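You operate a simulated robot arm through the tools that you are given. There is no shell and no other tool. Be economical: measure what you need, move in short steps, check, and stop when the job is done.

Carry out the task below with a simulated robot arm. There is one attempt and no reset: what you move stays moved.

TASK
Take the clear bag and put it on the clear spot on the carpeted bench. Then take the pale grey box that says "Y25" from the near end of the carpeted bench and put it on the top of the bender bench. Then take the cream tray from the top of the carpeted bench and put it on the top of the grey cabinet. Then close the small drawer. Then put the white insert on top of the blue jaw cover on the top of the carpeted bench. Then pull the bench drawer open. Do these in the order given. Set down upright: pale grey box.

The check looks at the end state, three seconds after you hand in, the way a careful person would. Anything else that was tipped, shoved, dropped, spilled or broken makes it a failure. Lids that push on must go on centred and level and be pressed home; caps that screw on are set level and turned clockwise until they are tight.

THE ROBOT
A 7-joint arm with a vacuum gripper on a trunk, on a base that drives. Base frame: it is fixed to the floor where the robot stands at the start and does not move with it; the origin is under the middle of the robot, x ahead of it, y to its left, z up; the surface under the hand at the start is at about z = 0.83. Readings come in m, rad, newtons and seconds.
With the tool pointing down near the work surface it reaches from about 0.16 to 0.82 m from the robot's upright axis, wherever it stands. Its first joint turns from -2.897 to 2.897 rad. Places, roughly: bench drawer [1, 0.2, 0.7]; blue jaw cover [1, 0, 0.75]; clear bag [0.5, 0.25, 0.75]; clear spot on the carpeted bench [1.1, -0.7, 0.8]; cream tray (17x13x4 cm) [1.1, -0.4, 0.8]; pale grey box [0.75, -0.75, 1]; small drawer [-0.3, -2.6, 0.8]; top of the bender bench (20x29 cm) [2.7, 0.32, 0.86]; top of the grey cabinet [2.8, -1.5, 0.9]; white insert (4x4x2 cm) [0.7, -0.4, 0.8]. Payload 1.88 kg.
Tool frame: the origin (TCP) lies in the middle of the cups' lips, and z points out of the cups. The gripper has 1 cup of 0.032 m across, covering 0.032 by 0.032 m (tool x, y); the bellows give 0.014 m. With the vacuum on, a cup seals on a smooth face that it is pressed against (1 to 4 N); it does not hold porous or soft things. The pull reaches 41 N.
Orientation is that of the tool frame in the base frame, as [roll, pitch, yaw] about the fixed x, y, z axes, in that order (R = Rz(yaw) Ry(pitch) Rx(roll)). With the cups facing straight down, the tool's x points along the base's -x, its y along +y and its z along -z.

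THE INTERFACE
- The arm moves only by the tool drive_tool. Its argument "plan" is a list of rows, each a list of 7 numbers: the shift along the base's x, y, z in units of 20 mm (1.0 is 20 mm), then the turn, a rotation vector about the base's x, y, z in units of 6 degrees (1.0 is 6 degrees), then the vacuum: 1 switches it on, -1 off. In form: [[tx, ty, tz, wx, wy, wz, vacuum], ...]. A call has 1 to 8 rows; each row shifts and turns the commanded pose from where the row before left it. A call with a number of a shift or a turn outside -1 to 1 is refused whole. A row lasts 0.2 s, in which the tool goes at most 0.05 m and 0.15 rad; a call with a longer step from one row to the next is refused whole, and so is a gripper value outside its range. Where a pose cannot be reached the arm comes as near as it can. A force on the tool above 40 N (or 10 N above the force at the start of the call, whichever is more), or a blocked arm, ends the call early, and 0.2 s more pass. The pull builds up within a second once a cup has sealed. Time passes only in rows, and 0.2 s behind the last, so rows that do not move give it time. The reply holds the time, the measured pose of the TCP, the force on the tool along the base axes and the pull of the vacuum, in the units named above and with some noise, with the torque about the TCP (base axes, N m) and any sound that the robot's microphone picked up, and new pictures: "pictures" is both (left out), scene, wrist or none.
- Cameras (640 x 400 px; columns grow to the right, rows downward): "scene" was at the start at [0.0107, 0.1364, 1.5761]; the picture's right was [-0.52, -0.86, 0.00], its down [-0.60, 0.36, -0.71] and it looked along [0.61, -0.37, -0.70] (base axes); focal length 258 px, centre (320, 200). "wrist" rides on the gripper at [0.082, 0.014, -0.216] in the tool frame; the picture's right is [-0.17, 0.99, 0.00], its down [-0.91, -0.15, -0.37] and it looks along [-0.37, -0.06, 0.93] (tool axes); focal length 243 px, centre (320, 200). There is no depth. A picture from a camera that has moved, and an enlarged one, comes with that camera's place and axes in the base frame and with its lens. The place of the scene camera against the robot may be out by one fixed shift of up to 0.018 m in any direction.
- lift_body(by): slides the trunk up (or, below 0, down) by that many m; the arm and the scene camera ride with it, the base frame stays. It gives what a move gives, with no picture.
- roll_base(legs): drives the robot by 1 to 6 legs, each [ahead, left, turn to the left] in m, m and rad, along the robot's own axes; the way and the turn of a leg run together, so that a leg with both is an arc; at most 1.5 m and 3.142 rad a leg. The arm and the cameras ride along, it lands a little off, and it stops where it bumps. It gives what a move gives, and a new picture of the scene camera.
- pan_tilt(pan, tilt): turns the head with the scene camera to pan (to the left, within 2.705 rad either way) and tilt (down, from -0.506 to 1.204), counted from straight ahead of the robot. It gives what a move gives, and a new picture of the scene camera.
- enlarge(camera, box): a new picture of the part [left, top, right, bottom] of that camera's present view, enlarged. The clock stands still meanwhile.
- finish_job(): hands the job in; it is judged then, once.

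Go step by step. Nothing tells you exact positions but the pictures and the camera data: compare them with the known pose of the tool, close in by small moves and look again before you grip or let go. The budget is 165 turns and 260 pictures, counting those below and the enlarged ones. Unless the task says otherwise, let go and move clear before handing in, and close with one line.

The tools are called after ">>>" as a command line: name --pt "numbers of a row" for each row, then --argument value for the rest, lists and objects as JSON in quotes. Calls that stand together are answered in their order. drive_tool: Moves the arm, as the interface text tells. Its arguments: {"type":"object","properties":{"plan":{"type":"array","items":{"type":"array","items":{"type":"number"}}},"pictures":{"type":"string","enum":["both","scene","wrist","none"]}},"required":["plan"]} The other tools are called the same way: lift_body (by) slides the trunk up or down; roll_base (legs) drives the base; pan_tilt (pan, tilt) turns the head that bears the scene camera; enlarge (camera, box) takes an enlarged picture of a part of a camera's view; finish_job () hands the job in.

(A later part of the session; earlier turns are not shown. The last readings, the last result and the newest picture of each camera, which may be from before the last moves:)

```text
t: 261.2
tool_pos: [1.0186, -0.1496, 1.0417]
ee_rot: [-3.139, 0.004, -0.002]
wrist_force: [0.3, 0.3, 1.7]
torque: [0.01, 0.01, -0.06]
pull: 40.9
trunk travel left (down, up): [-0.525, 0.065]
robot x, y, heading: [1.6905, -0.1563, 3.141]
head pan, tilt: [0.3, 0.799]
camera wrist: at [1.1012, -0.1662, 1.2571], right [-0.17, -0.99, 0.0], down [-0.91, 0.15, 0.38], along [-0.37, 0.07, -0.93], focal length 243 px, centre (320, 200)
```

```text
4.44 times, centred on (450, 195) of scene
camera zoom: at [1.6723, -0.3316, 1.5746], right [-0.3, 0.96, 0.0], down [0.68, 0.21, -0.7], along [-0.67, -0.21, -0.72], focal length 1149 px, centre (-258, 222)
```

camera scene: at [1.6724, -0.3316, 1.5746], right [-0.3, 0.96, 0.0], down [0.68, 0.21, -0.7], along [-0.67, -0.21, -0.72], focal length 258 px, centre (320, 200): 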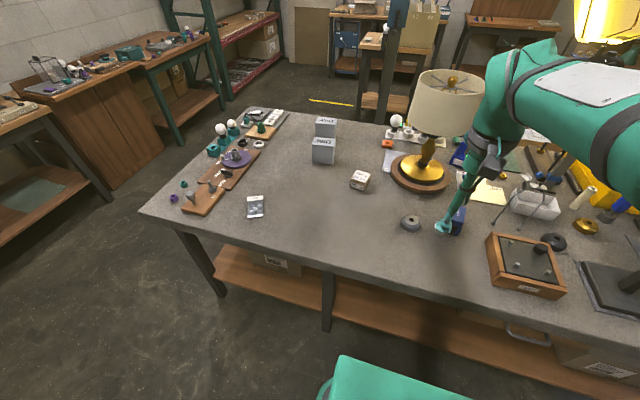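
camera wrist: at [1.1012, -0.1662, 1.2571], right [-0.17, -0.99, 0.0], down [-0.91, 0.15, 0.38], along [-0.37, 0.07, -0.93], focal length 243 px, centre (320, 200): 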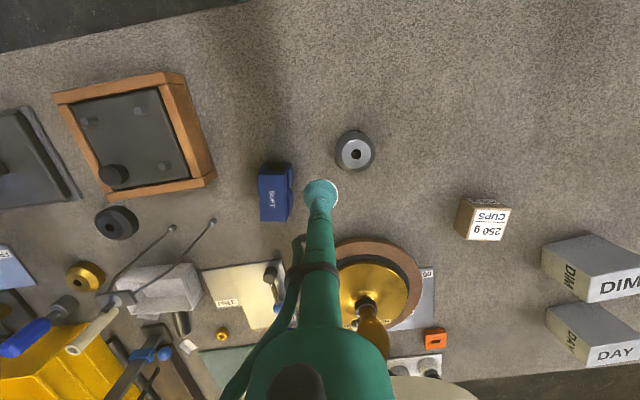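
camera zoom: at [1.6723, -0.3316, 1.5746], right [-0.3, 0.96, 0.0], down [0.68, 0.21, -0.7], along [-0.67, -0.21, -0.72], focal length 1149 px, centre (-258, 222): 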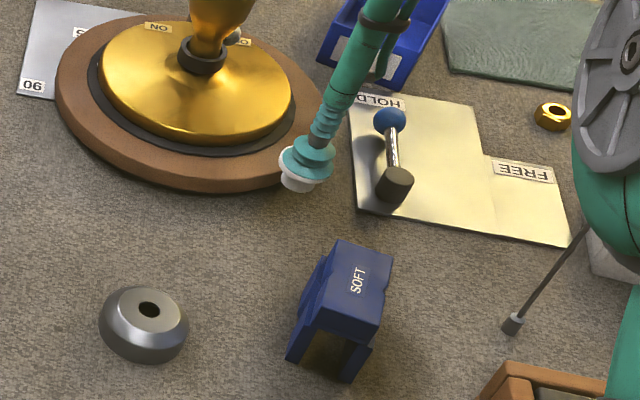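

The cover has a flat top of about 4×7 cm at z ≈ 0.89, centred near (0.971,-0.063). I'm moving above it.

>>> drive_tool --pt "-0.6 1 0 0 0 0 1" --pt "-0.6 1 0 0 0 0 1" --pt "-0.6 1 0 0 0 0 1" --pt "-0.6 1 -0.5 0 0 0 1" --pt "0 0.35 -1 0 0 0 1" --pt "0 0 -1 0 0 0 1" --pictures "none"

>>> enlarge --camera "wrist" --box '[240, 120, 400, 240]'

>>> enlarge --camera "scene" --box '[410, 150, 490, 240]'

```text
t: 262.6
tool_pos: [0.9706, -0.065, 0.991]
ee_rot: [-3.138, 0.007, -0.002]
wrist_force: [0.4, 0.1, -0.6]
torque: [-0.02, -0.01, 0.02]
pull: 40.6
trunk travel left (down, up): [-0.525, 0.065]
robot x, y, heading: [1.6896, -0.1583, 3.141]
head pan, tilt: [0.3, 0.799]
```

```text
3.33 times, centred on (320, 180) of wrist
camera zoom: at [1.0531, -0.0813, 1.2069], right [-0.17, -0.99, 0.0], down [-0.91, 0.15, 0.38], along [-0.37, 0.07, -0.92], focal length 809 px, centre (320, 267)
```

zoom: 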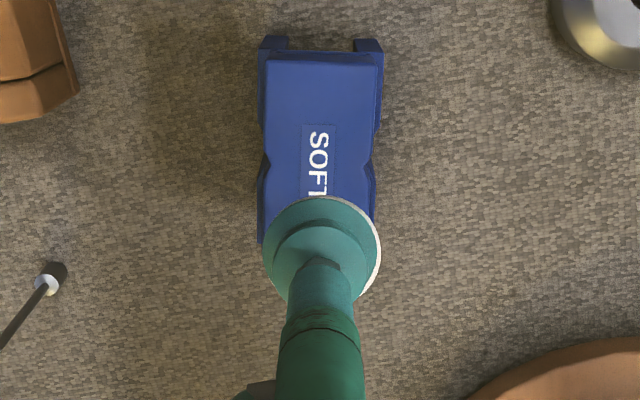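

```text
4.44 times, centred on (450, 195) of scene
camera zoom: at [1.6724, -0.3315, 1.5746], right [-0.3, 0.96, 0.0], down [0.68, 0.21, -0.7], along [-0.67, -0.21, -0.72], focal length 1149 px, centre (-258, 222)
```

zoom: 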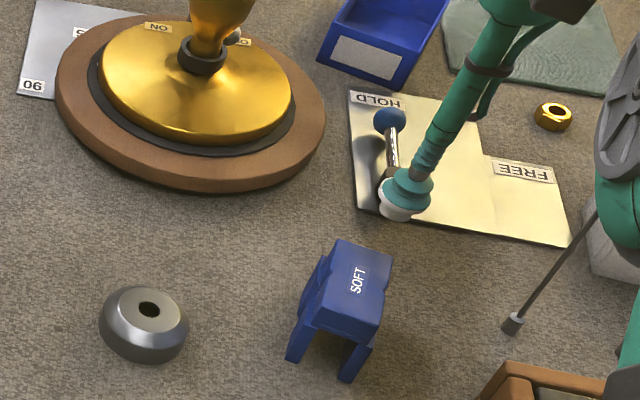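

Alignment looks good in y and close in x. I'm descending further and checking from both cameras.

>>> drive_tool --pt "0.2 0 -0.8 0 0 0 1" --pt "0 0 -0.6 0 0 0 1" --pt "0 0 -0.5 0 0 0 1" --pictures "none"

>>> enlarge --camera "wrist" --box '[240, 120, 400, 240]'

>>> enlarge --camera "scene" --box '[410, 150, 490, 240]'

```text
t: 263.4
tool_pos: [0.972, -0.0675, 0.9538]
ee_rot: [-3.138, 0.005, -0.002]
wrist_force: [0.1, 0.5, -1.0]
torque: [0.0, 0.02, 0.01]
pull: 41.0
trunk travel left (down, up): [-0.525, 0.065]
robot x, y, heading: [1.6861, -0.1569, 3.146]
head pan, tilt: [0.3, 0.799]
```

```text
3.33 times, centred on (320, 180) of wrist
camera zoom: at [1.0556, -0.0816, 1.1689], right [-0.17, -0.99, 0.0], down [-0.91, 0.15, 0.38], along [-0.37, 0.07, -0.93], focal length 809 px, centre (320, 267)
```

zoom: 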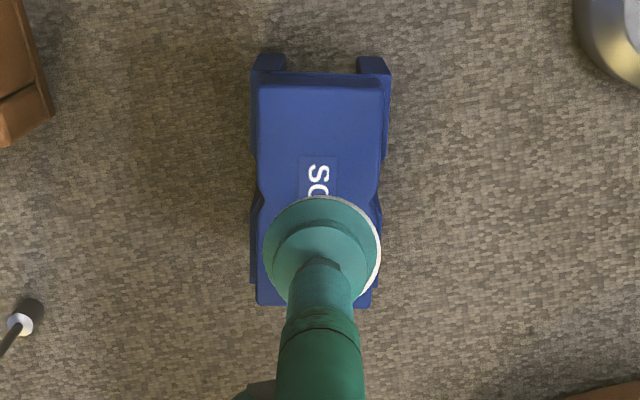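

```text
4.44 times, centred on (450, 195) of scene
camera zoom: at [1.6723, -0.3316, 1.5746], right [-0.3, 0.96, 0.0], down [0.69, 0.21, -0.7], along [-0.67, -0.21, -0.72], focal length 1149 px, centre (-258, 222)
```

zoom: 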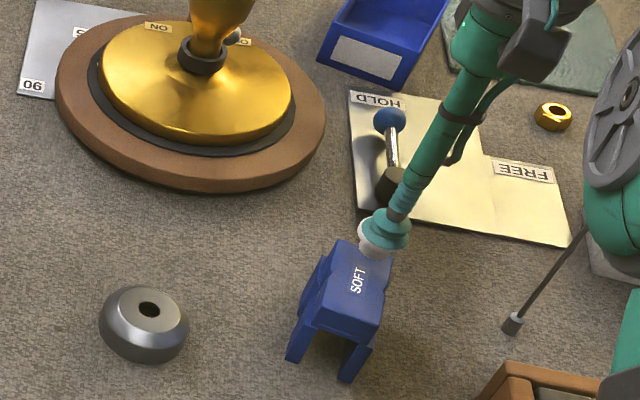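

Nearly coaxial. I'm doing the final slow descent.

>>> drive_tool --pt "0.15 0 -0.4 0 0 0 1" --pt "0 0 -0.3 0 0 0 1" --pt "0 0 -0.2 0 0 0 1" --pt "0 0 -0.15 0 0 0 1" --pictures "none"

>>> enlarge --camera "wrist" --box '[240, 120, 400, 240]'

>>> enlarge --camera "scene" --box '[410, 150, 490, 240]'

```text
t: 264.4
tool_pos: [0.9753, -0.0663, 0.9343]
ee_rot: [-3.137, 0.006, 0.001]
wrist_force: [-0.2, -0.8, -0.7]
torque: [0.0, 0.0, -0.01]
pull: 40.3
trunk travel left (down, up): [-0.525, 0.065]
robot x, y, heading: [1.6899, -0.1579, 3.144]
head pan, tilt: [0.3, 0.799]
```

```text
3.33 times, centred on (320, 180) of wrist
camera zoom: at [1.0593, -0.082, 1.1493], right [-0.17, -0.99, 0.0], down [-0.91, 0.15, 0.38], along [-0.37, 0.07, -0.93], focal length 809 px, centre (320, 267)
```

zoom: 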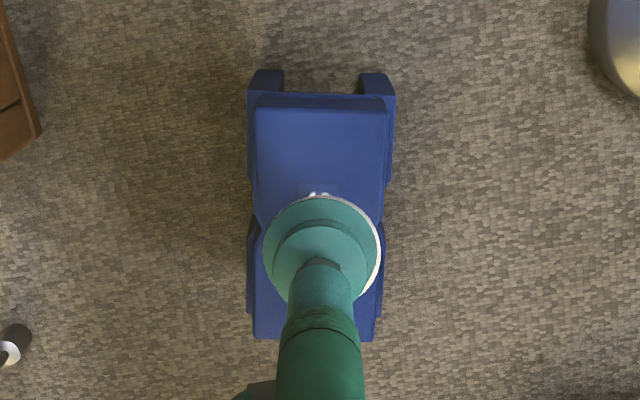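

```text
4.44 times, centred on (450, 195) of scene
camera zoom: at [1.6724, -0.3316, 1.5745], right [-0.3, 0.96, 0.0], down [0.68, 0.21, -0.7], along [-0.67, -0.21, -0.72], focal length 1149 px, centre (-258, 222)
```

zoom: 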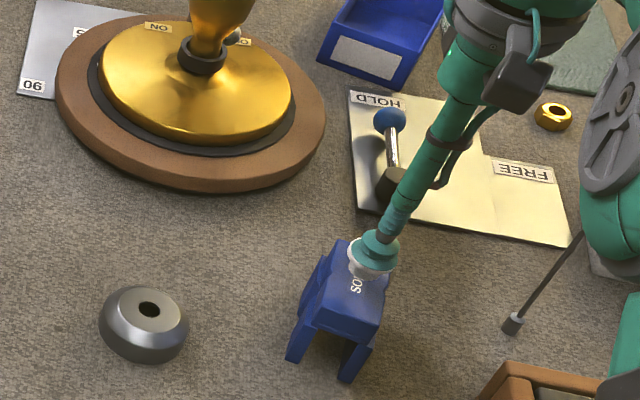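

>>> drive_tool --pt "0 0.05 -0.2 0 0 0 1" --pt "0 0 -0.15 0 0 0 1" --pt "0 0 -0.15 0 0 0 1" --pt "0 0 0 0 0 0 1" --pictures "none"

```text
t: 265.4
tool_pos: [0.9763, -0.0643, 0.9222]
ee_rot: [-3.136, 0.006, -0.002]
wrist_force: [0.6, 0.2, 0.1]
torque: [0.0, 0.0, -0.03]
pull: 40.6
trunk travel left (down, up): [-0.525, 0.065]
robot x, y, heading: [1.6855, -0.1603, 3.142]
head pan, tilt: [0.3, 0.799]
```

>>> drive_tool --pt "0 0 -0.15 0 0 0 1" --pt "0 0 -0.15 0 0 0 1" --pt "0 0 0 0 0 0 1" --pictures "none"

>>> enlarge --camera "scene" --box '[410, 150, 490, 240]'

```text
t: 266.2
tool_pos: [0.9758, -0.0653, 0.9179]
ee_rot: [-3.14, 0.005, -0.002]
wrist_force: [0.7, -0.5, 0.2]
torque: [-0.02, -0.01, -0.01]
pull: 41.0
trunk travel left (down, up): [-0.525, 0.065]
robot x, y, heading: [1.6894, -0.1602, 3.143]
head pan, tilt: [0.3, 0.799]
```

```text
4.44 times, centred on (450, 195) of scene
camera zoom: at [1.6725, -0.3316, 1.5746], right [-0.3, 0.96, 0.0], down [0.68, 0.21, -0.7], along [-0.67, -0.21, -0.72], focal length 1149 px, centre (-258, 222)
```

zoom: 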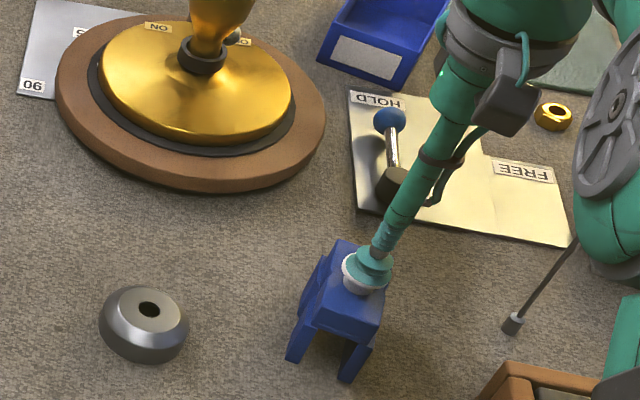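

>>> drive_tool --pt "0 0 -0.15 0 0 0 1" --pt "0 0 -0.15 0 0 0 1" --pt "0 0 0 0 0 0 1" --pictures "none"

```text
t: 267.0
tool_pos: [0.9758, -0.0634, 0.9157]
ee_rot: [-3.137, 0.013, -0.002]
wrist_force: [0.2, 1.0, 23.1]
torque: [-0.06, -0.03, 0.02]
pull: 40.8
trunk travel left (down, up): [-0.525, 0.065]
robot x, y, heading: [1.6857, -0.1591, 3.139]
head pan, tilt: [0.3, 0.799]
```

The insert is seated on the cover. I'm easing off, releasing and rising slowly.

>>> drive_tool --pt "0 0 0.12 0 0 0 1" --pt "0 0 0 0 0 0 -1" --pt "0 0 0 0 0 0 -1" --pt "0 0 0 0 0 0 -1" --pt "0 0 0 0 0 0 -1" --pt "0 0 0.2 0 0 0 -1" --pt "0 0 0.5 0 0 0 -1" --pt "0 0 1 0 0 0 -1" --pictures "none"

>>> drive_tool --pt "0 0 1 0 0 0 -1" --pt "0 0 1 0 0 0 -1" --pt "0 0 1 0 0 0 -1" --pt "1 0 1 0 0 0 -1" --pt "1 0 1 0 0 0 -1" --pt "1 0 1 0 0 0 -1" --pt "1 0 1 0 0 0 -1" --pt "1 0 1 0 0 0 -1" --pictures "none"

>>> enlarge --camera "scene" --box '[410, 150, 490, 240]'

>>> enlarge --camera "scene" --box '[420, 240, 640, 400]'

```text
t: 268.8
tool_pos: [0.9767, -0.0638, 0.9471]
ee_rot: [-3.138, 0.005, 0.0]
wrist_force: [-0.1, -0.1, -0.1]
torque: [-0.01, 0.0, 0.02]
pull: 0.1
trunk travel left (down, up): [-0.525, 0.065]
robot x, y, heading: [1.6904, -0.1591, 3.141]
head pan, tilt: [0.3, 0.799]
```

```text
t: 270.6
tool_pos: [1.076, -0.0663, 1.111]
ee_rot: [-3.139, 0.006, -0.003]
wrist_force: [-0.2, -0.9, 0.1]
torque: [0.0, -0.01, 0.0]
pull: 0.1
trunk travel left (down, up): [-0.525, 0.065]
robot x, y, heading: [1.689, -0.156, 3.142]
head pan, tilt: [0.3, 0.799]
```

```text
4.44 times, centred on (450, 195) of scene
camera zoom: at [1.6725, -0.3316, 1.5745], right [-0.3, 0.96, 0.0], down [0.68, 0.21, -0.7], along [-0.67, -0.21, -0.72], focal length 1149 px, centre (-258, 222)
```

zoom: 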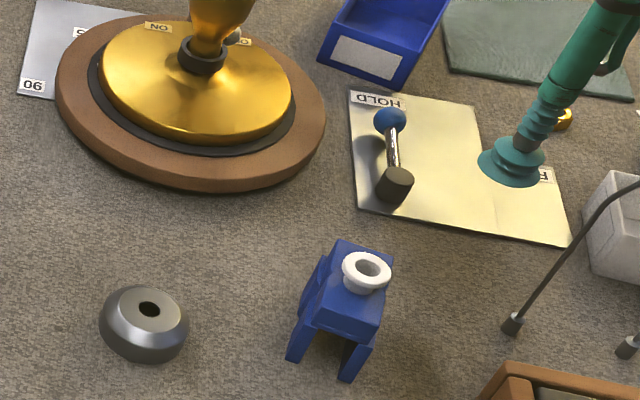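

```text
2.50 times, centred on (530, 320) of scene
camera zoom: at [1.6725, -0.3316, 1.5745], right [-0.3, 0.96, 0.0], down [0.68, 0.21, -0.7], along [-0.67, -0.21, -0.72], focal length 646 px, centre (-205, -100)
```

zoom: 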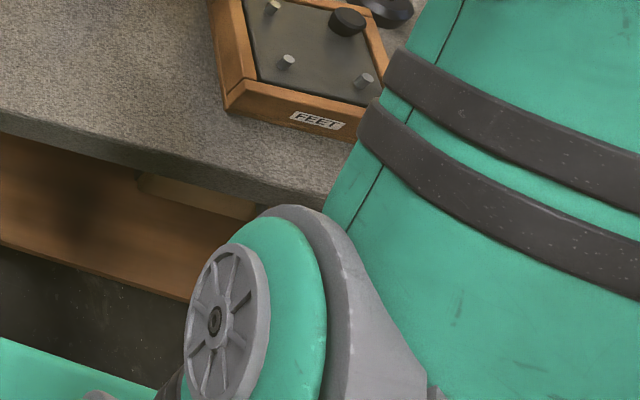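

The insert sits properly on the cover. Now I'm backing off to look at the bench drawer below the bench top.

>>> drive_tool --pt "1 0 0 0 0 0 -1" --pt "1 0 0 0 0 0 -1" --pt "1 0 0 0 0 0 -1" --pt "1 0 0 0 0 0 -1" --pt "1 0 0 0 0 0 -1" --pt "1 0 0 0 0 0 -1" --pt "1 0 0 0 0 0 -1" --pictures "none"

>>> roll_base --legs '[[-0.3, -0.36, 0]]'

>>> pan_tilt --pan 0.2 --tilt 0.9

```text
t: 272.2
tool_pos: [1.2165, -0.0645, 1.109]
ee_rot: [-3.136, 0.005, 0.0]
wrist_force: [-0.5, -1.0, 0.2]
torque: [-0.01, -0.01, 0.02]
pull: 0.1
trunk travel left (down, up): [-0.525, 0.065]
robot x, y, heading: [1.6902, -0.1593, 3.141]
head pan, tilt: [0.3, 0.799]
```

```text
t: 275.0
tool_pos: [1.5121, 0.3002, 1.1101]
ee_rot: [-3.14, 0.005, -0.008]
wrist_force: [-0.4, -0.5, -0.3]
torque: [0.02, 0.0, 0.01]
pull: 0.0
trunk travel left (down, up): [-0.525, 0.065]
robot x, y, heading: [1.9859, 0.2032, 3.141]
head pan, tilt: [0.3, 0.799]
camera scene: at [1.9664, 0.0298, 1.5745], right [-0.29, 0.96, 0.0], down [0.69, 0.21, -0.7], along [-0.67, -0.2, -0.72], focal length 258 px, centre (320, 200)
```

scene: 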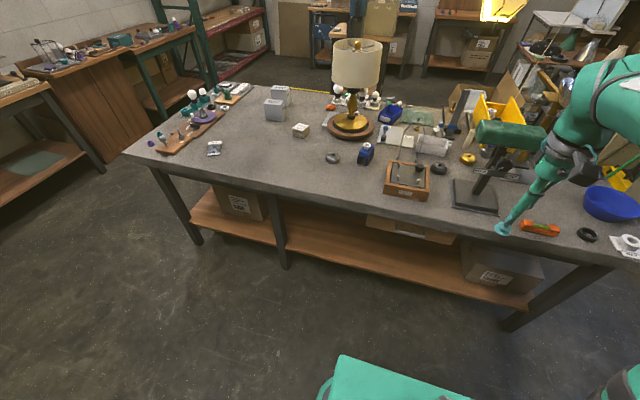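

```text
t: 275.7
tool_pos: [1.5128, 0.2991, 1.1101]
ee_rot: [-3.138, 0.006, -0.008]
wrist_force: [-1.9, 0.5, -0.1]
torque: [-0.02, -0.02, -0.03]
pull: 0.1
trunk travel left (down, up): [-0.525, 0.065]
robot x, y, heading: [1.9854, 0.2075, 3.134]
head pan, tilt: [0.201, 0.901]
camera scene: at [1.9695, 0.0385, 1.5667], right [-0.19, 0.98, 0.0], down [0.77, 0.15, -0.62], along [-0.61, -0.12, -0.78], focal length 258 px, centre (320, 200)
```

scene: 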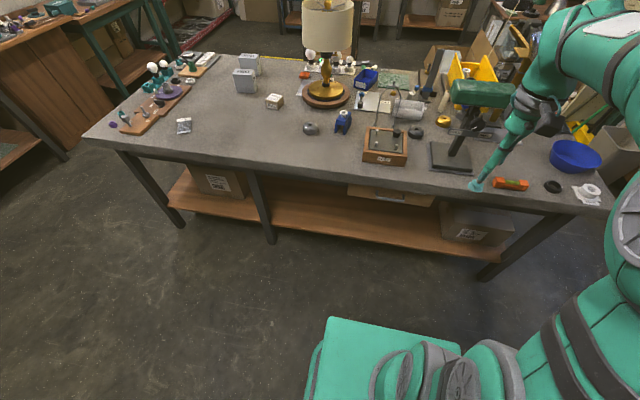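

I'm lowering the trunk to see and reach the drawer front.

>>> lift_body --by -0.38

>>> pan_tilt --pan 0.15 --tilt 0.55

>>> enlarge --camera "scene" --box '[280, 140, 520, 300]'

```text
t: 279.4
tool_pos: [1.5124, 0.2998, 0.73]
ee_rot: [-3.138, 0.005, -0.009]
wrist_force: [1.1, -0.1, 0.1]
torque: [-0.01, 0.0, 0.0]
pull: 0.0
trunk travel left (down, up): [-0.145, 0.445]
robot x, y, heading: [1.9837, 0.204, 3.137]
head pan, tilt: [0.201, 0.901]
```

```text
t: 280.2
tool_pos: [1.5135, 0.3004, 0.7304]
ee_rot: [-3.137, 0.007, -0.008]
wrist_force: [0.4, 0.9, -0.4]
torque: [0.02, 0.02, -0.01]
pull: 0.0
trunk travel left (down, up): [-0.145, 0.445]
robot x, y, heading: [1.9845, 0.2047, 3.134]
head pan, tilt: [0.15, 0.55]
camera scene: at [1.9548, 0.0403, 1.2159], right [-0.14, 0.99, 0.0], down [0.52, 0.07, -0.85], along [-0.84, -0.12, -0.52], focal length 258 px, centre (320, 200)
```

scene: 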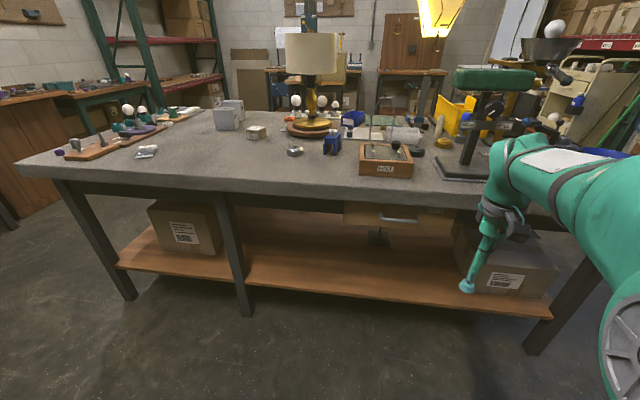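

```text
2.50 times, centred on (400, 220) of scene
camera zoom: at [1.9548, 0.0403, 1.2159], right [-0.14, 0.99, 0.0], down [0.52, 0.07, -0.85], along [-0.84, -0.12, -0.52], focal length 646 px, centre (120, 150)
```

zoom: 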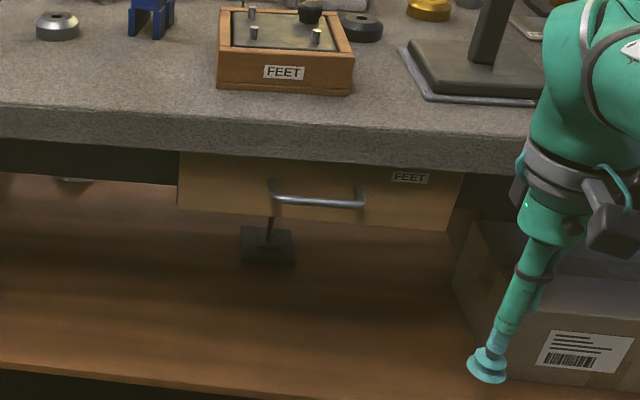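

The drawer front is at x ≈ 1.22, y 0.02–0.38, z 0.69–0.77, with a bar handle in the middle. I'll try suction on the plain face left of the handle: first move over in y, then rotate the tool to point toward -x.

>>> drive_tool --pt "-0.5 -1 0 0 0 0 -1" --pt "-0.5 -1 0 0 0 0 -1" --pt "-0.5 -1 0 0 0 0 -1" --pt "-0.5 -1 0 0 0 0 -1" --pt "-0.5 -1 0 0 0 0 -1" --pt "-0.5 -1 0 0 0 0 -1" --pt "-0.5 -1 0 0 0 0 -1" --pt "-0.5 -1 0 0 0 0 -1" --pictures "none"

>>> drive_tool --pt "0 -1 0 0 1 0 -1" --pt "0 -1 0 0 1 0 -1" --pt "0 -1 0 0 1 0 -1" --pt "0 0 0 0 1 0 -1" --pt "0 0 0 0 1 0 -1" --pt "0 0 0 0 1 0 -1" --pt "0 0 0 0 1 0 -1" --pt "0 0 0 0 1 0 -1" --pictures "none"

>>> drive_tool --pt "0 0 0 0 1 0 -1" --pt "0 0 0 0 1 0 -1" --pt "0 0 0 0 1 0 -1" --pt "0 0 0 0 1 0 -1" --pt "0 0 0 0 1 0 -1" --pt "0 0 0 0 1 0 -1" --pt "0 0 0 0 1 0 -1" --pictures "both"

```text
t: 282.0
tool_pos: [1.4323, 0.1374, 0.7293]
ee_rot: [-3.138, 0.005, -0.011]
wrist_force: [-0.2, -0.3, -0.5]
torque: [-0.02, 0.05, -0.03]
pull: 0.0
trunk travel left (down, up): [-0.145, 0.445]
robot x, y, heading: [1.9884, 0.207, 3.138]
head pan, tilt: [0.15, 0.55]
```

```text
t: 283.8
tool_pos: [1.4262, 0.0787, 0.7141]
ee_rot: [-3.128, 0.816, -0.005]
wrist_force: [-0.3, -0.3, -0.6]
torque: [-0.03, 0.03, 0.04]
pull: 0.1
trunk travel left (down, up): [-0.145, 0.445]
robot x, y, heading: [1.9862, 0.2045, 3.137]
head pan, tilt: [0.15, 0.55]
```

```text
t: 284.3
tool_pos: [1.4302, 0.088, 0.6126]
ee_rot: [-2.998, 0.789, 0.094]
wrist_force: [-0.2, -0.1, -0.8]
torque: [-0.05, 0.01, 0.05]
pull: 0.1
trunk travel left (down, up): [-0.145, 0.445]
robot x, y, heading: [1.9805, 0.2053, 3.133]
head pan, tilt: [0.15, 0.55]
stopped in row 2: the arm was blocked; the commanded pose is now the measured one
camera scene: at [1.944, 0.0385, 1.2116], right [-0.14, 0.99, 0.0], down [0.53, 0.08, -0.85], along [-0.84, -0.12, -0.53], focal length 258 px, centre (320, 200)
camera wrist: at [1.6406, 0.0608, 0.7036], right [-0.13, -0.99, 0.02], down [-0.37, 0.06, 0.93], along [-0.92, 0.11, -0.38], focal length 243 px, centre (320, 200)
```

scene: 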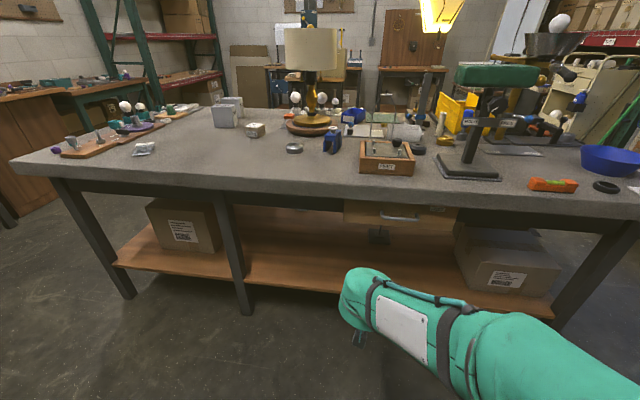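
wrist: 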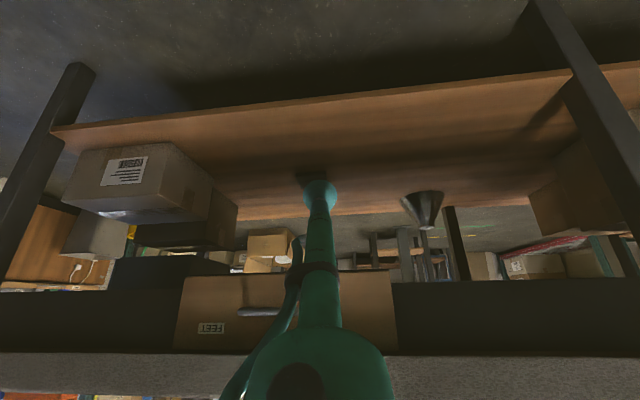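

The arm hit a limit in this posture. I'll lower the trunk more and back off, so the arm can extend lower and straighter.

>>> roll_base --legs '[[-0.18, 0, 0]]'

>>> lift_body --by -0.14

>>> drive_tool --pt "-1 0 1 0 0 0 -1" --pt "-1 0 1 0 0 0 -1" --pt "-1 0 1 0 0 0 -1" --pt "-1 0 1 0 0 0 -1" --pt "-1 0 1 0 0 0 -1" --pt "-1 0 1 0 0 0 -1" --pt "-1 0 1 0 0 0 -1" --pt "-1 0 1 0 0 0 -1" --pictures "scene"

```text
t: 285.9
tool_pos: [1.6182, 0.0875, 0.6124]
ee_rot: [-2.994, 0.783, 0.095]
wrist_force: [-0.7, -0.3, 0.0]
torque: [-0.03, 0.02, 0.01]
pull: 0.1
trunk travel left (down, up): [-0.145, 0.445]
robot x, y, heading: [2.1656, 0.2027, 3.134]
head pan, tilt: [0.15, 0.55]
camera scene: at [2.131, 0.0387, 1.2154], right [-0.14, 0.99, 0.0], down [0.53, 0.07, -0.85], along [-0.84, -0.12, -0.53], focal length 258 px, centre (320, 200)
```

scene: 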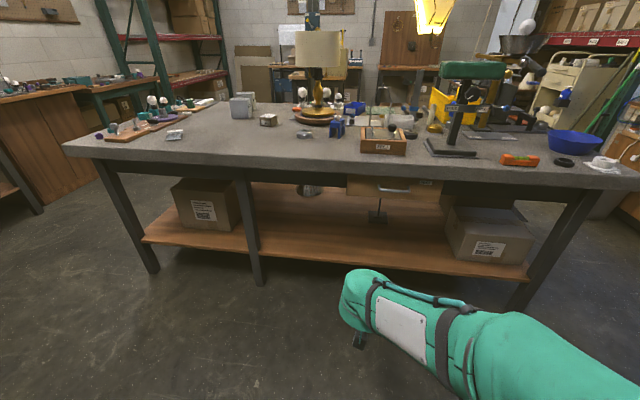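

```text
t: 287.6
tool_pos: [1.6188, 0.0887, 0.4675]
ee_rot: [-2.989, 0.774, 0.095]
wrist_force: [0.4, -1.1, -0.5]
torque: [0.01, -0.04, 0.04]
pull: 0.2
trunk travel left (down, up): [-0.005, 0.585]
robot x, y, heading: [2.1698, 0.2019, 3.137]
head pan, tilt: [0.15, 0.55]
```

```text
t: 289.4
tool_pos: [1.4628, 0.0877, 0.6389]
ee_rot: [-2.991, 0.79, 0.094]
wrist_force: [0.4, -0.9, 0.2]
torque: [0.01, 0.0, -0.01]
pull: 0.0
trunk travel left (down, up): [-0.005, 0.585]
robot x, y, heading: [2.1707, 0.1994, 3.138]
head pan, tilt: [0.15, 0.55]
camera scene: at [2.1412, 0.0388, 1.0759], right [-0.14, 0.99, 0.0], down [0.52, 0.07, -0.85], along [-0.84, -0.12, -0.52], focal length 258 px, centre (320, 200)
```

scene: 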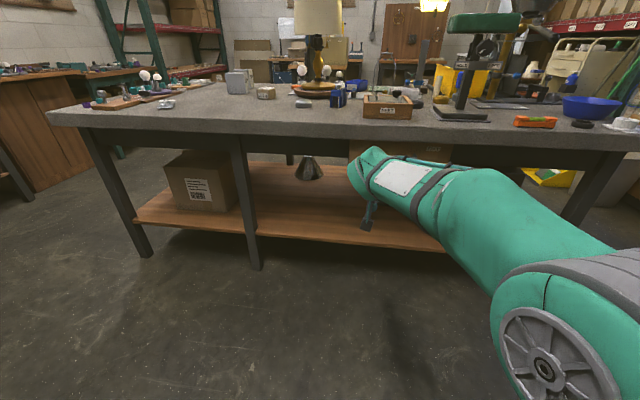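

>>> drive_tool --pt "0 0 0.5 0 0.92 0.1 -1" --pt "0 0 0.5 0 0.92 0.1 -1" --pt "0 0 0.5 0 0.92 0.1 -1" --pt "0 0 0.5 0 0.92 0.1 -1" --pictures "none"

>>> drive_tool --pt "0 0 0.5 0 0.92 0.1 -1" --pt "0 0 0.5 0 0.92 0.1 -1" --pt "0 0 0.5 0 0.92 0.1 -1" --pt "0 0 0.5 0 0.92 0.1 -1" --pictures "both"

```text
t: 290.6
tool_pos: [1.4526, 0.0897, 0.6515]
ee_rot: [-2.87, 1.134, 0.237]
wrist_force: [-0.5, -1.1, -0.3]
torque: [0.01, 0.0, -0.02]
pull: 0.1
trunk travel left (down, up): [-0.005, 0.585]
robot x, y, heading: [2.1698, 0.2017, 3.132]
head pan, tilt: [0.15, 0.55]
stopped in row 4: the arm was blocked; the commanded pose is now the measured one
```

```text
t: 291.1
tool_pos: [1.4348, 0.0863, 0.5372]
ee_rot: [-2.765, 1.084, 0.346]
wrist_force: [-0.9, 1.1, -0.9]
torque: [0.02, 0.1, 0.01]
pull: 0.1
trunk travel left (down, up): [-0.005, 0.585]
robot x, y, heading: [2.1724, 0.2035, 3.133]
head pan, tilt: [0.15, 0.55]
stopped in row 2: the arm was blocked; the commanded pose is now the measured one
camera scene: at [2.1278, 0.0381, 1.0666], right [-0.14, 0.99, 0.0], down [0.53, 0.08, -0.85], along [-0.84, -0.12, -0.53], focal length 258 px, centre (320, 200)
camera wrist: at [1.6662, 0.0714, 0.5557], right [-0.06, -1.0, -0.02], down [-0.07, -0.02, 1.0], along [-1.0, 0.06, -0.07], focal length 243 px, centre (320, 200)
```

scene: 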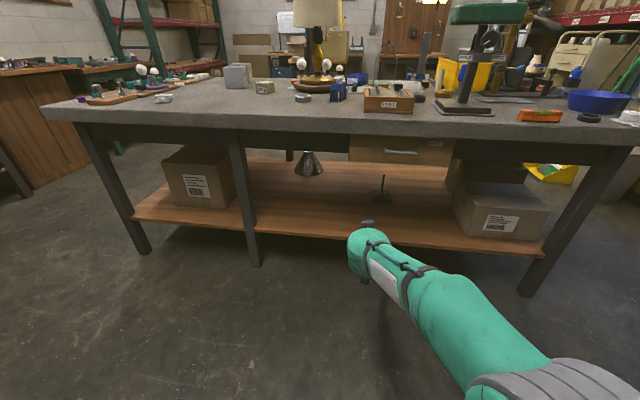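
wrist: 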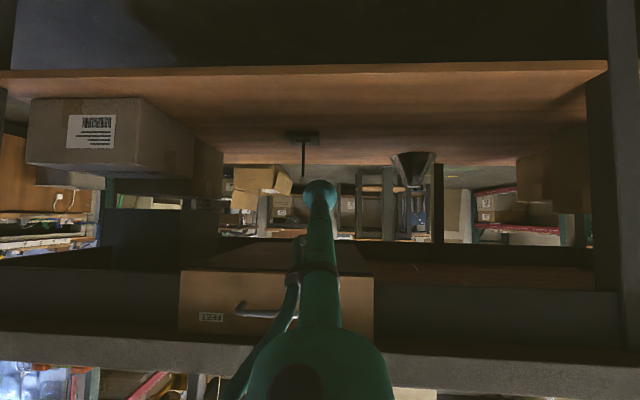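

Pointing the tool straight ahead and low is beyond the wrist's range. I'll restore it to vertical and instead stand parallel to the bench, so the tool can point sideways into the drawer front.

>>> drive_tool --pt "0.5 0 0.8 -0.07 -0.97 0 -1" --pt "0.5 0 0.8 -0.07 -0.97 0 -1" --pt "0.5 0 0.8 -0.07 -0.97 0 -1" --pt "0.5 0 0.8 -0.07 -0.97 0 -1" --pt "0.5 0 0.5 -0.07 -0.97 0 -1" --pt "0.5 0 0 -0.07 -0.97 0 -1" --pt "0 0 0 -0.07 -0.97 0 -1" --pt "0 0 0 -0.07 -0.97 0 -1" --pictures "none"

>>> drive_tool --pt "0 0 0 -0.07 -0.97 0 -1" --pt "0 0 0 -0.07 -0.97 0 -1" --pt "0 0 0 -0.07 -0.97 -0.5 -1" --pt "0 0 0 0 0 -0.6 -1" --pictures "none"

>>> lift_body --by 0.2

```text
t: 292.9
tool_pos: [1.5034, 0.0895, 0.6358]
ee_rot: [-3.077, 0.322, 0.122]
wrist_force: [1.4, 0.7, -0.8]
torque: [-0.01, 0.01, -0.01]
pull: 0.0
trunk travel left (down, up): [-0.005, 0.585]
robot x, y, heading: [2.1708, 0.1999, 3.133]
head pan, tilt: [0.15, 0.55]
```

```text
t: 293.9
tool_pos: [1.5039, 0.0894, 0.6341]
ee_rot: [-3.133, 0.021, -0.002]
wrist_force: [0.0, 0.8, -0.2]
torque: [-0.03, 0.01, 0.01]
pull: 0.2
trunk travel left (down, up): [-0.005, 0.585]
robot x, y, heading: [2.1673, 0.2004, 3.133]
head pan, tilt: [0.15, 0.55]
```

```text
t: 296.1
tool_pos: [1.5026, 0.0896, 0.8336]
ee_rot: [-3.133, 0.024, -0.001]
wrist_force: [1.1, -0.5, -1.1]
torque: [0.01, 0.0, -0.02]
pull: 0.0
trunk travel left (down, up): [-0.205, 0.385]
robot x, y, heading: [2.1655, 0.2024, 3.137]
head pan, tilt: [0.15, 0.55]
```

>>> roll_base --legs '[[0, 0.65, 0], [0, 0, -1.566], [0, 0.45, 0]]'

>>> pan_tilt --pan 0.6 --tilt 0.6

```text
t: 306.0
tool_pos: [1.6195, 0.2238, 0.8338]
ee_rot: [-3.133, 0.022, -1.6]
wrist_force: [0.9, -0.1, -0.9]
torque: [0.0, -0.01, 0.02]
pull: 0.0
trunk travel left (down, up): [-0.205, 0.385]
robot x, y, heading: [1.7129, -0.4466, 1.536]
head pan, tilt: [0.15, 0.55]
camera scene: at [1.5375, -0.3962, 1.2759], right [0.99, 0.11, 0.0], down [0.06, -0.52, -0.85], along [-0.1, 0.85, -0.52], focal length 258 px, centre (320, 200)
```

scene: 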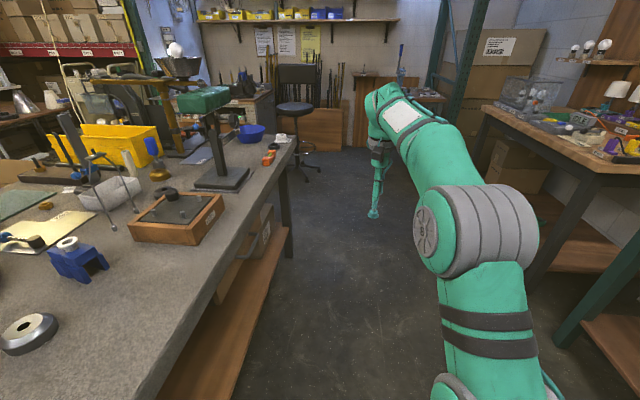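

```text
t: 306.9
tool_pos: [1.6191, 0.2235, 0.835]
ee_rot: [-3.132, 0.022, -1.599]
wrist_force: [-0.1, 0.4, 0.0]
torque: [0.01, -0.02, 0.02]
pull: 0.1
trunk travel left (down, up): [-0.205, 0.385]
robot x, y, heading: [1.7126, -0.4465, 1.536]
head pan, tilt: [0.6, 0.6]
camera scene: at [1.5005, -0.4107, 1.2714], right [0.84, 0.53, 0.0], down [0.3, -0.48, -0.83], along [-0.44, 0.7, -0.56], focal length 258 px, centre (320, 200)
```

scene: 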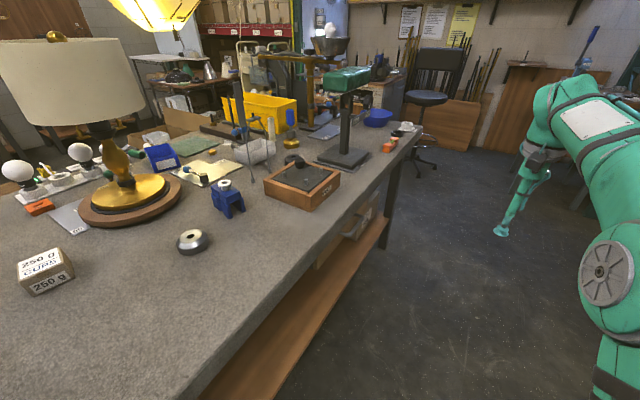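

I'm rotating the tool sideways toward -x, in steps.

>>> drive_tool --pt "-0.5 -0.5 0 0 1 0 -1" --pt "-0.5 -0.5 0 0 1 0 -1" --pt "-0.5 -0.5 0 0 1 0 -1" --pt "-0.5 -0.5 0 0 1 0 -1" --pt "-0.5 -0.5 0 0 1 0 -1" --pt "-0.5 -0.5 0 0 1 0 -1" --pt "-0.5 -0.5 0 0 1 0 -1" --pictures "none"

>>> drive_tool --pt "-0.5 -0.5 0 0 1 0 -1" --pt "-0.5 -0.5 0 0 1 0 -1" --pt "-0.5 -0.5 0 0 1 0 -1" --pt "-0.5 -0.5 0 0 1 0 -1" --pt "-0.5 -0.5 0 0 1 0 -1" --pt "0 0 0 0 1 0 -1" --pt "0 0 0 0 1 0 -1" --pt "0 0 0 0 1 0 -1" --pictures "both"

```text
t: 308.5
tool_pos: [1.5528, 0.1534, 0.8365]
ee_rot: [2.417, -0.003, -1.61]
wrist_force: [-0.4, 0.2, -0.9]
torque: [-0.01, -0.04, 0.01]
pull: 0.2
trunk travel left (down, up): [-0.205, 0.385]
robot x, y, heading: [1.7096, -0.443, 1.536]
head pan, tilt: [0.6, 0.6]
```

```text
t: 310.3
tool_pos: [1.501, 0.1025, 0.8347]
ee_rot: [1.577, -0.029, -1.594]
wrist_force: [0.5, -0.6, 0.5]
torque: [0.03, -0.05, -0.01]
pull: 0.2
trunk travel left (down, up): [-0.205, 0.385]
robot x, y, heading: [1.7138, -0.4462, 1.539]
head pan, tilt: [0.6, 0.6]
camera scene: at [1.5004, -0.411, 1.2714], right [0.84, 0.54, 0.0], down [0.3, -0.48, -0.83], along [-0.44, 0.7, -0.56], focal length 258 px, centre (320, 200)
camera wrist: at [1.714, 0.0161, 0.8524], right [0.0, 0.19, 0.98], down [0.4, 0.9, -0.18], along [-0.92, 0.39, -0.08], focal length 243 px, centre (320, 200)
```

scene: 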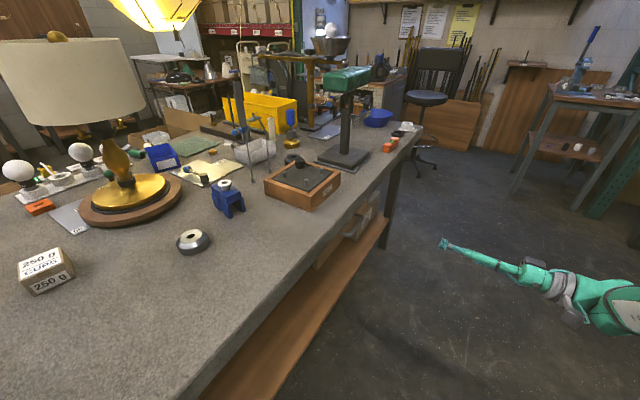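
wrist: 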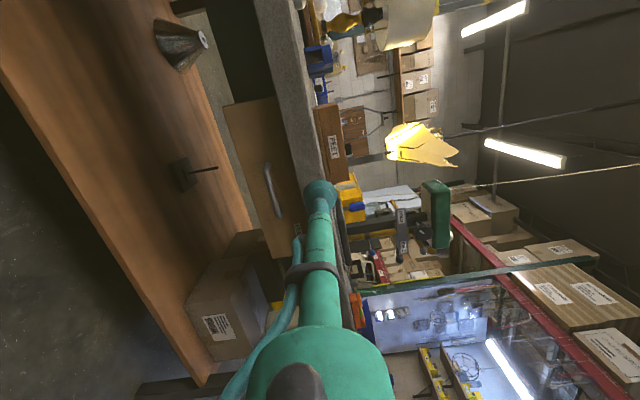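

The tool is now horizontal, pointing at the drawer. The face spans z 0.67–0.77 and y 0–0.36, with the handle at y 0.115–0.24. I'm moving to (y 0.055, z 0.715).

>>> drive_tool --pt "-0.5 -0.6 -1 0 0 0 -1" --pt "-0.5 -0.6 -1 0 0 0 -1" --pt "-0.5 -0.6 -1 0 0 0 -1" --pt "-0.5 -0.5 -1 0 0 0 -1" --pt "-0.5 0 -1 0 0 0 -1" --pt "-0.5 0 -1 0 0 0 -1" --pt "-1 0 0 0 0 0 -1" --pt "-1 0 0 0 0 0 -1" --pictures "both"

```text
t: 312.1
tool_pos: [1.3993, 0.0573, 0.7155]
ee_rot: [1.579, -0.028, -1.594]
wrist_force: [0.0, 0.1, 0.1]
torque: [0.01, -0.03, 0.03]
pull: 0.0
trunk travel left (down, up): [-0.205, 0.385]
robot x, y, heading: [1.7161, -0.4463, 1.536]
head pan, tilt: [0.6, 0.6]
camera scene: at [1.5006, -0.4107, 1.2714], right [0.84, 0.54, 0.0], down [0.3, -0.48, -0.83], along [-0.44, 0.7, -0.56], focal length 258 px, centre (320, 200)
camera wrist: at [1.6134, -0.0303, 0.7336], right [0.0, 0.2, 0.98], down [0.4, 0.9, -0.18], along [-0.92, 0.39, -0.08], focal length 243 px, centre (320, 200)
```

scene: 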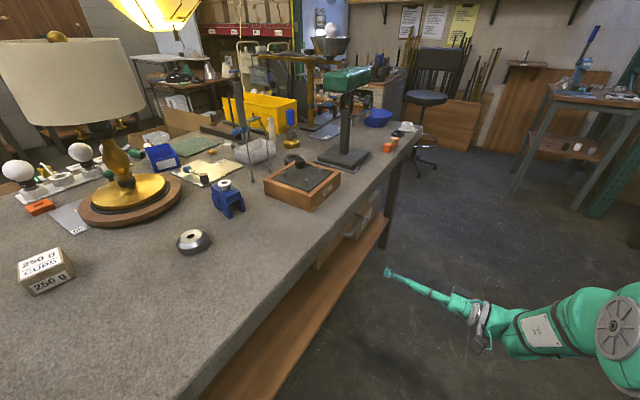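
wrist: 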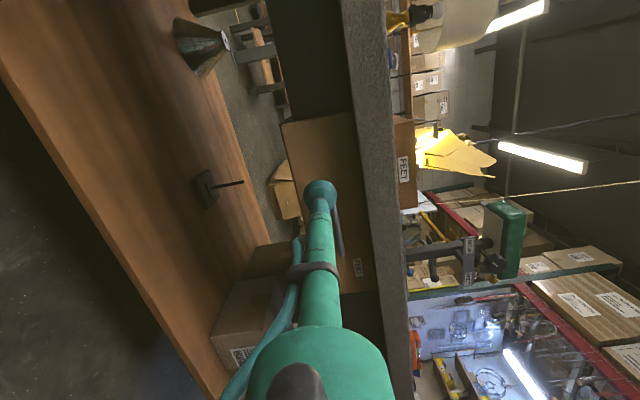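

The approach line hits the plain part of the drawer face. I'm advancing with the vacuum on.

>>> drive_tool --pt "-1 0 0 0 0 0 1" --pt "-1 0 0 0 0 0 1" --pt "-1 0 0 0 0 0 1" --pt "-1 0 0 0 0 0 1" --pt "-1 0 0 0 0 0 1" --pt "-1 0 0 0 0 0 1" --pt "-0.5 0 0 0 0 0 1" --pictures "wrist"

```text
t: 313.7
tool_pos: [1.2703, 0.0573, 0.7145]
ee_rot: [1.58, -0.03, -1.592]
wrist_force: [-0.1, 0.5, 0.3]
torque: [0.0, 0.01, 0.01]
pull: 0.1
trunk travel left (down, up): [-0.205, 0.385]
robot x, y, heading: [1.7126, -0.4466, 1.536]
head pan, tilt: [0.6, 0.6]
camera wrist: at [1.4847, -0.0298, 0.7322], right [0.0, 0.2, 0.98], down [0.4, 0.9, -0.18], along [-0.92, 0.39, -0.08], focal length 243 px, centre (320, 200)
```

wrist: 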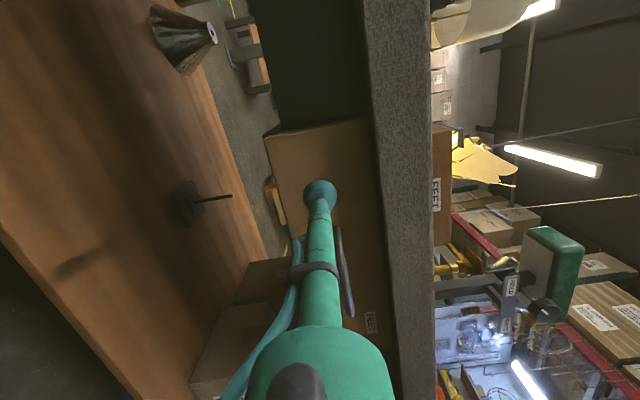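

>>> drive_tool --pt "-0.4 0 0 0 0 0 1" --pt "-0.4 0 0 0 0 0 1" --pt "-0.3 0 0 0 0 0 1" --pt "-0.25 0 0 0 0 0 1" --pt "-0.25 0 0 0 0 0 1" --pt "-0.25 0 0 0 0 0 1" --pt "0 0 0 0 0 0 1" --pictures "none"

```text
t: 315.3
tool_pos: [1.2322, 0.0585, 0.7152]
ee_rot: [1.58, -0.033, -1.594]
wrist_force: [0.2, 0.0, 0.6]
torque: [-0.02, 0.01, -0.03]
pull: 0.0
trunk travel left (down, up): [-0.205, 0.385]
robot x, y, heading: [1.7109, -0.449, 1.537]
head pan, tilt: [0.6, 0.6]
```

>>> drive_tool --pt "-0.25 0 0 0 0 0 1" --pt "-0.25 0 0 0 0 0 1" --pt "-0.25 0 0 0 0 0 1" --pt "-0.25 0 0 0 0 0 1" --pt "0 0 0 0 0 0 1" --pictures "wrist"

```text
t: 316.5
tool_pos: [1.2149, 0.0601, 0.7152]
ee_rot: [1.58, -0.032, -1.596]
wrist_force: [29.3, 3.9, -5.8]
torque: [0.27, 0.21, 0.32]
pull: 40.4
trunk travel left (down, up): [-0.205, 0.385]
robot x, y, heading: [1.7137, -0.4482, 1.536]
head pan, tilt: [0.6, 0.6]
camera wrist: at [1.4284, -0.0286, 0.7328], right [0.0, 0.2, 0.98], down [0.4, 0.9, -0.18], along [-0.92, 0.39, -0.08], focal length 243 px, centre (320, 200)
```

wrist: 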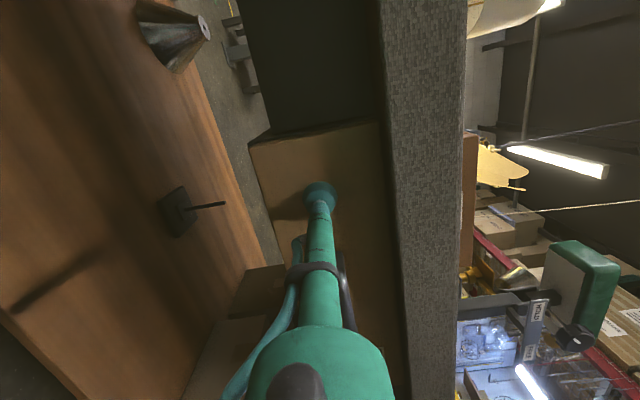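

It sealed on the drawer face with the pull at 40 N. I'm pulling out gently in +x.

>>> drive_tool --pt "0.3 0 0 0 0 0 1" --pt "0.3 0 0 0 0 0 1" --pt "0.4 0 0 0 0 0 1" --pt "0.4 0 0 0 0 0 1" --pt "0.4 0 0 0 0 0 1" --pt "0.4 0 0 0 0 0 1" --pt "0.4 0 0 0 0 0 1" --pt "0.4 0 0 0 0 0 1" --pictures "wrist"

```text
t: 318.3
tool_pos: [1.2731, 0.0574, 0.7148]
ee_rot: [1.578, -0.03, -1.592]
wrist_force: [-0.5, 3.1, 9.0]
torque: [0.01, -0.03, 0.16]
pull: 40.6
trunk travel left (down, up): [-0.205, 0.385]
robot x, y, heading: [1.7102, -0.4481, 1.536]
head pan, tilt: [0.6, 0.6]
camera wrist: at [1.4864, -0.0295, 0.733], right [0.0, 0.2, 0.98], down [0.4, 0.9, -0.18], along [-0.92, 0.39, -0.08], focal length 243 px, centre (320, 200)
```

wrist: 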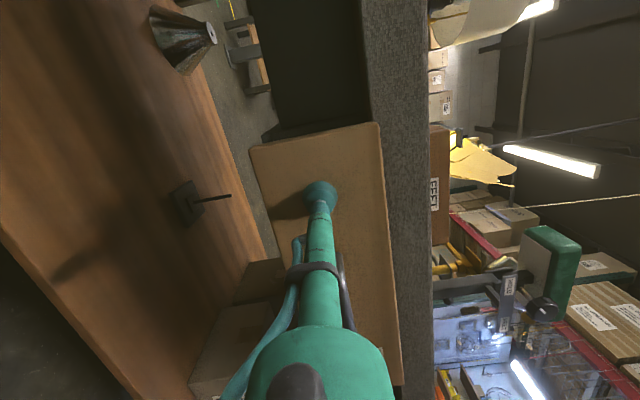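

The drawer is sliding out. I'm continuing to pull.

>>> drive_tool --pt "0.5 0 0 0 0 0 1" --pt "0.5 0 0 0 0 0 1" --pt "0.5 0 0 0 0 0 1" --pt "0.5 0 0 0 0 0 1" --pt "0.5 0 0 0 0 0 1" --pt "0.5 0 0 0 0 0 1" --pt "0.5 0 0 0 0 0 1" --pt "0.5 0 0 0 0 0 1" --pictures "none"

>>> drive_tool --pt "0.5 0 0 0 0 0 1" --pt "0.5 0 0 0 0 0 1" --pt "0.5 0 0 0 0 0 1" --pt "0.5 0 0 0 0 0 1" --pt "0.5 0 0 0 0 0 1" --pt "0.5 0 0 0 0 0 1" --pt "0.5 0 0 0 0 0 1" --pt "0.5 0 0 0 0 0 1" --pictures "both"

```text
t: 320.1
tool_pos: [1.3529, 0.0582, 0.7148]
ee_rot: [1.58, -0.03, -1.593]
wrist_force: [-0.2, 2.5, 12.4]
torque: [-0.11, -0.02, 0.17]
pull: 40.2
trunk travel left (down, up): [-0.205, 0.385]
robot x, y, heading: [1.7141, -0.448, 1.536]
head pan, tilt: [0.6, 0.6]
```

```text
t: 321.9
tool_pos: [1.4329, 0.0578, 0.7147]
ee_rot: [1.579, -0.031, -1.593]
wrist_force: [-0.6, 8.5, 3.6]
torque: [0.22, 0.03, 0.1]
pull: 40.5
trunk travel left (down, up): [-0.205, 0.385]
robot x, y, heading: [1.7107, -0.4464, 1.537]
head pan, tilt: [0.6, 0.6]
camera scene: at [1.5006, -0.4104, 1.2713], right [0.84, 0.54, 0.0], down [0.3, -0.48, -0.82], along [-0.44, 0.7, -0.57], focal length 258 px, centre (320, 200)
camera wrist: at [1.6468, -0.0294, 0.7334], right [-0.01, 0.2, 0.98], down [0.4, 0.9, -0.18], along [-0.92, 0.39, -0.08], focal length 243 px, centre (320, 200)
```

scene: 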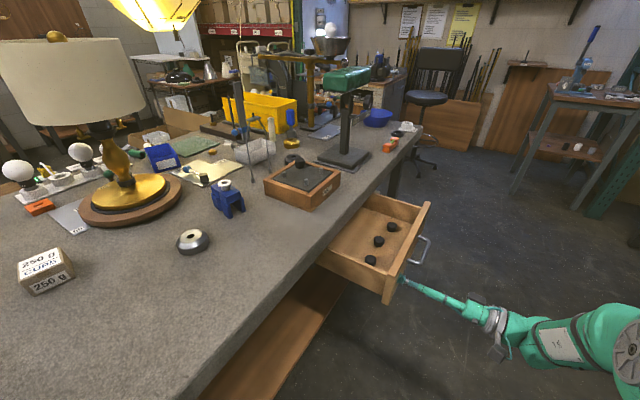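
wrist: 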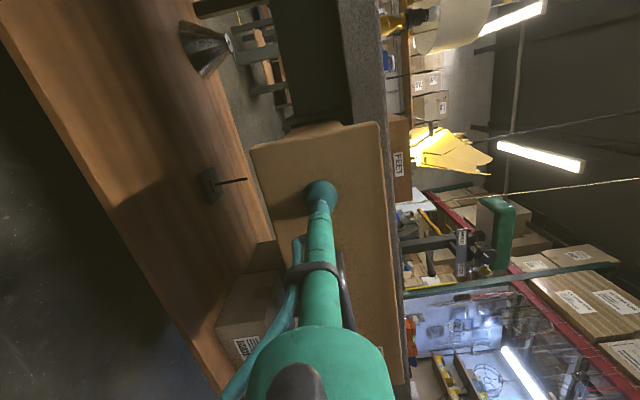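

The drawer is well open, about 22 cm. I'm pulling a little further to see whether it reaches its stop.

>>> drive_tool --pt "0.4 0 0 0 0 0 1" --pt "0.4 0 0 0 0 0 1" --pt "0.4 0 0 0 0 0 1" --pt "0.4 0 0 0 0 0 1" --pt "0.4 0 0 0 0 0 1" --pt "0 0 0 0 0 0 1" --pictures "none"

```text
t: 323.3
tool_pos: [1.472, 0.0579, 0.7154]
ee_rot: [1.58, -0.031, -1.592]
wrist_force: [-0.5, 15.1, -2.8]
torque: [0.07, -0.01, 0.2]
pull: 40.3
trunk travel left (down, up): [-0.205, 0.385]
robot x, y, heading: [1.712, -0.4461, 1.533]
head pan, tilt: [0.6, 0.6]
```

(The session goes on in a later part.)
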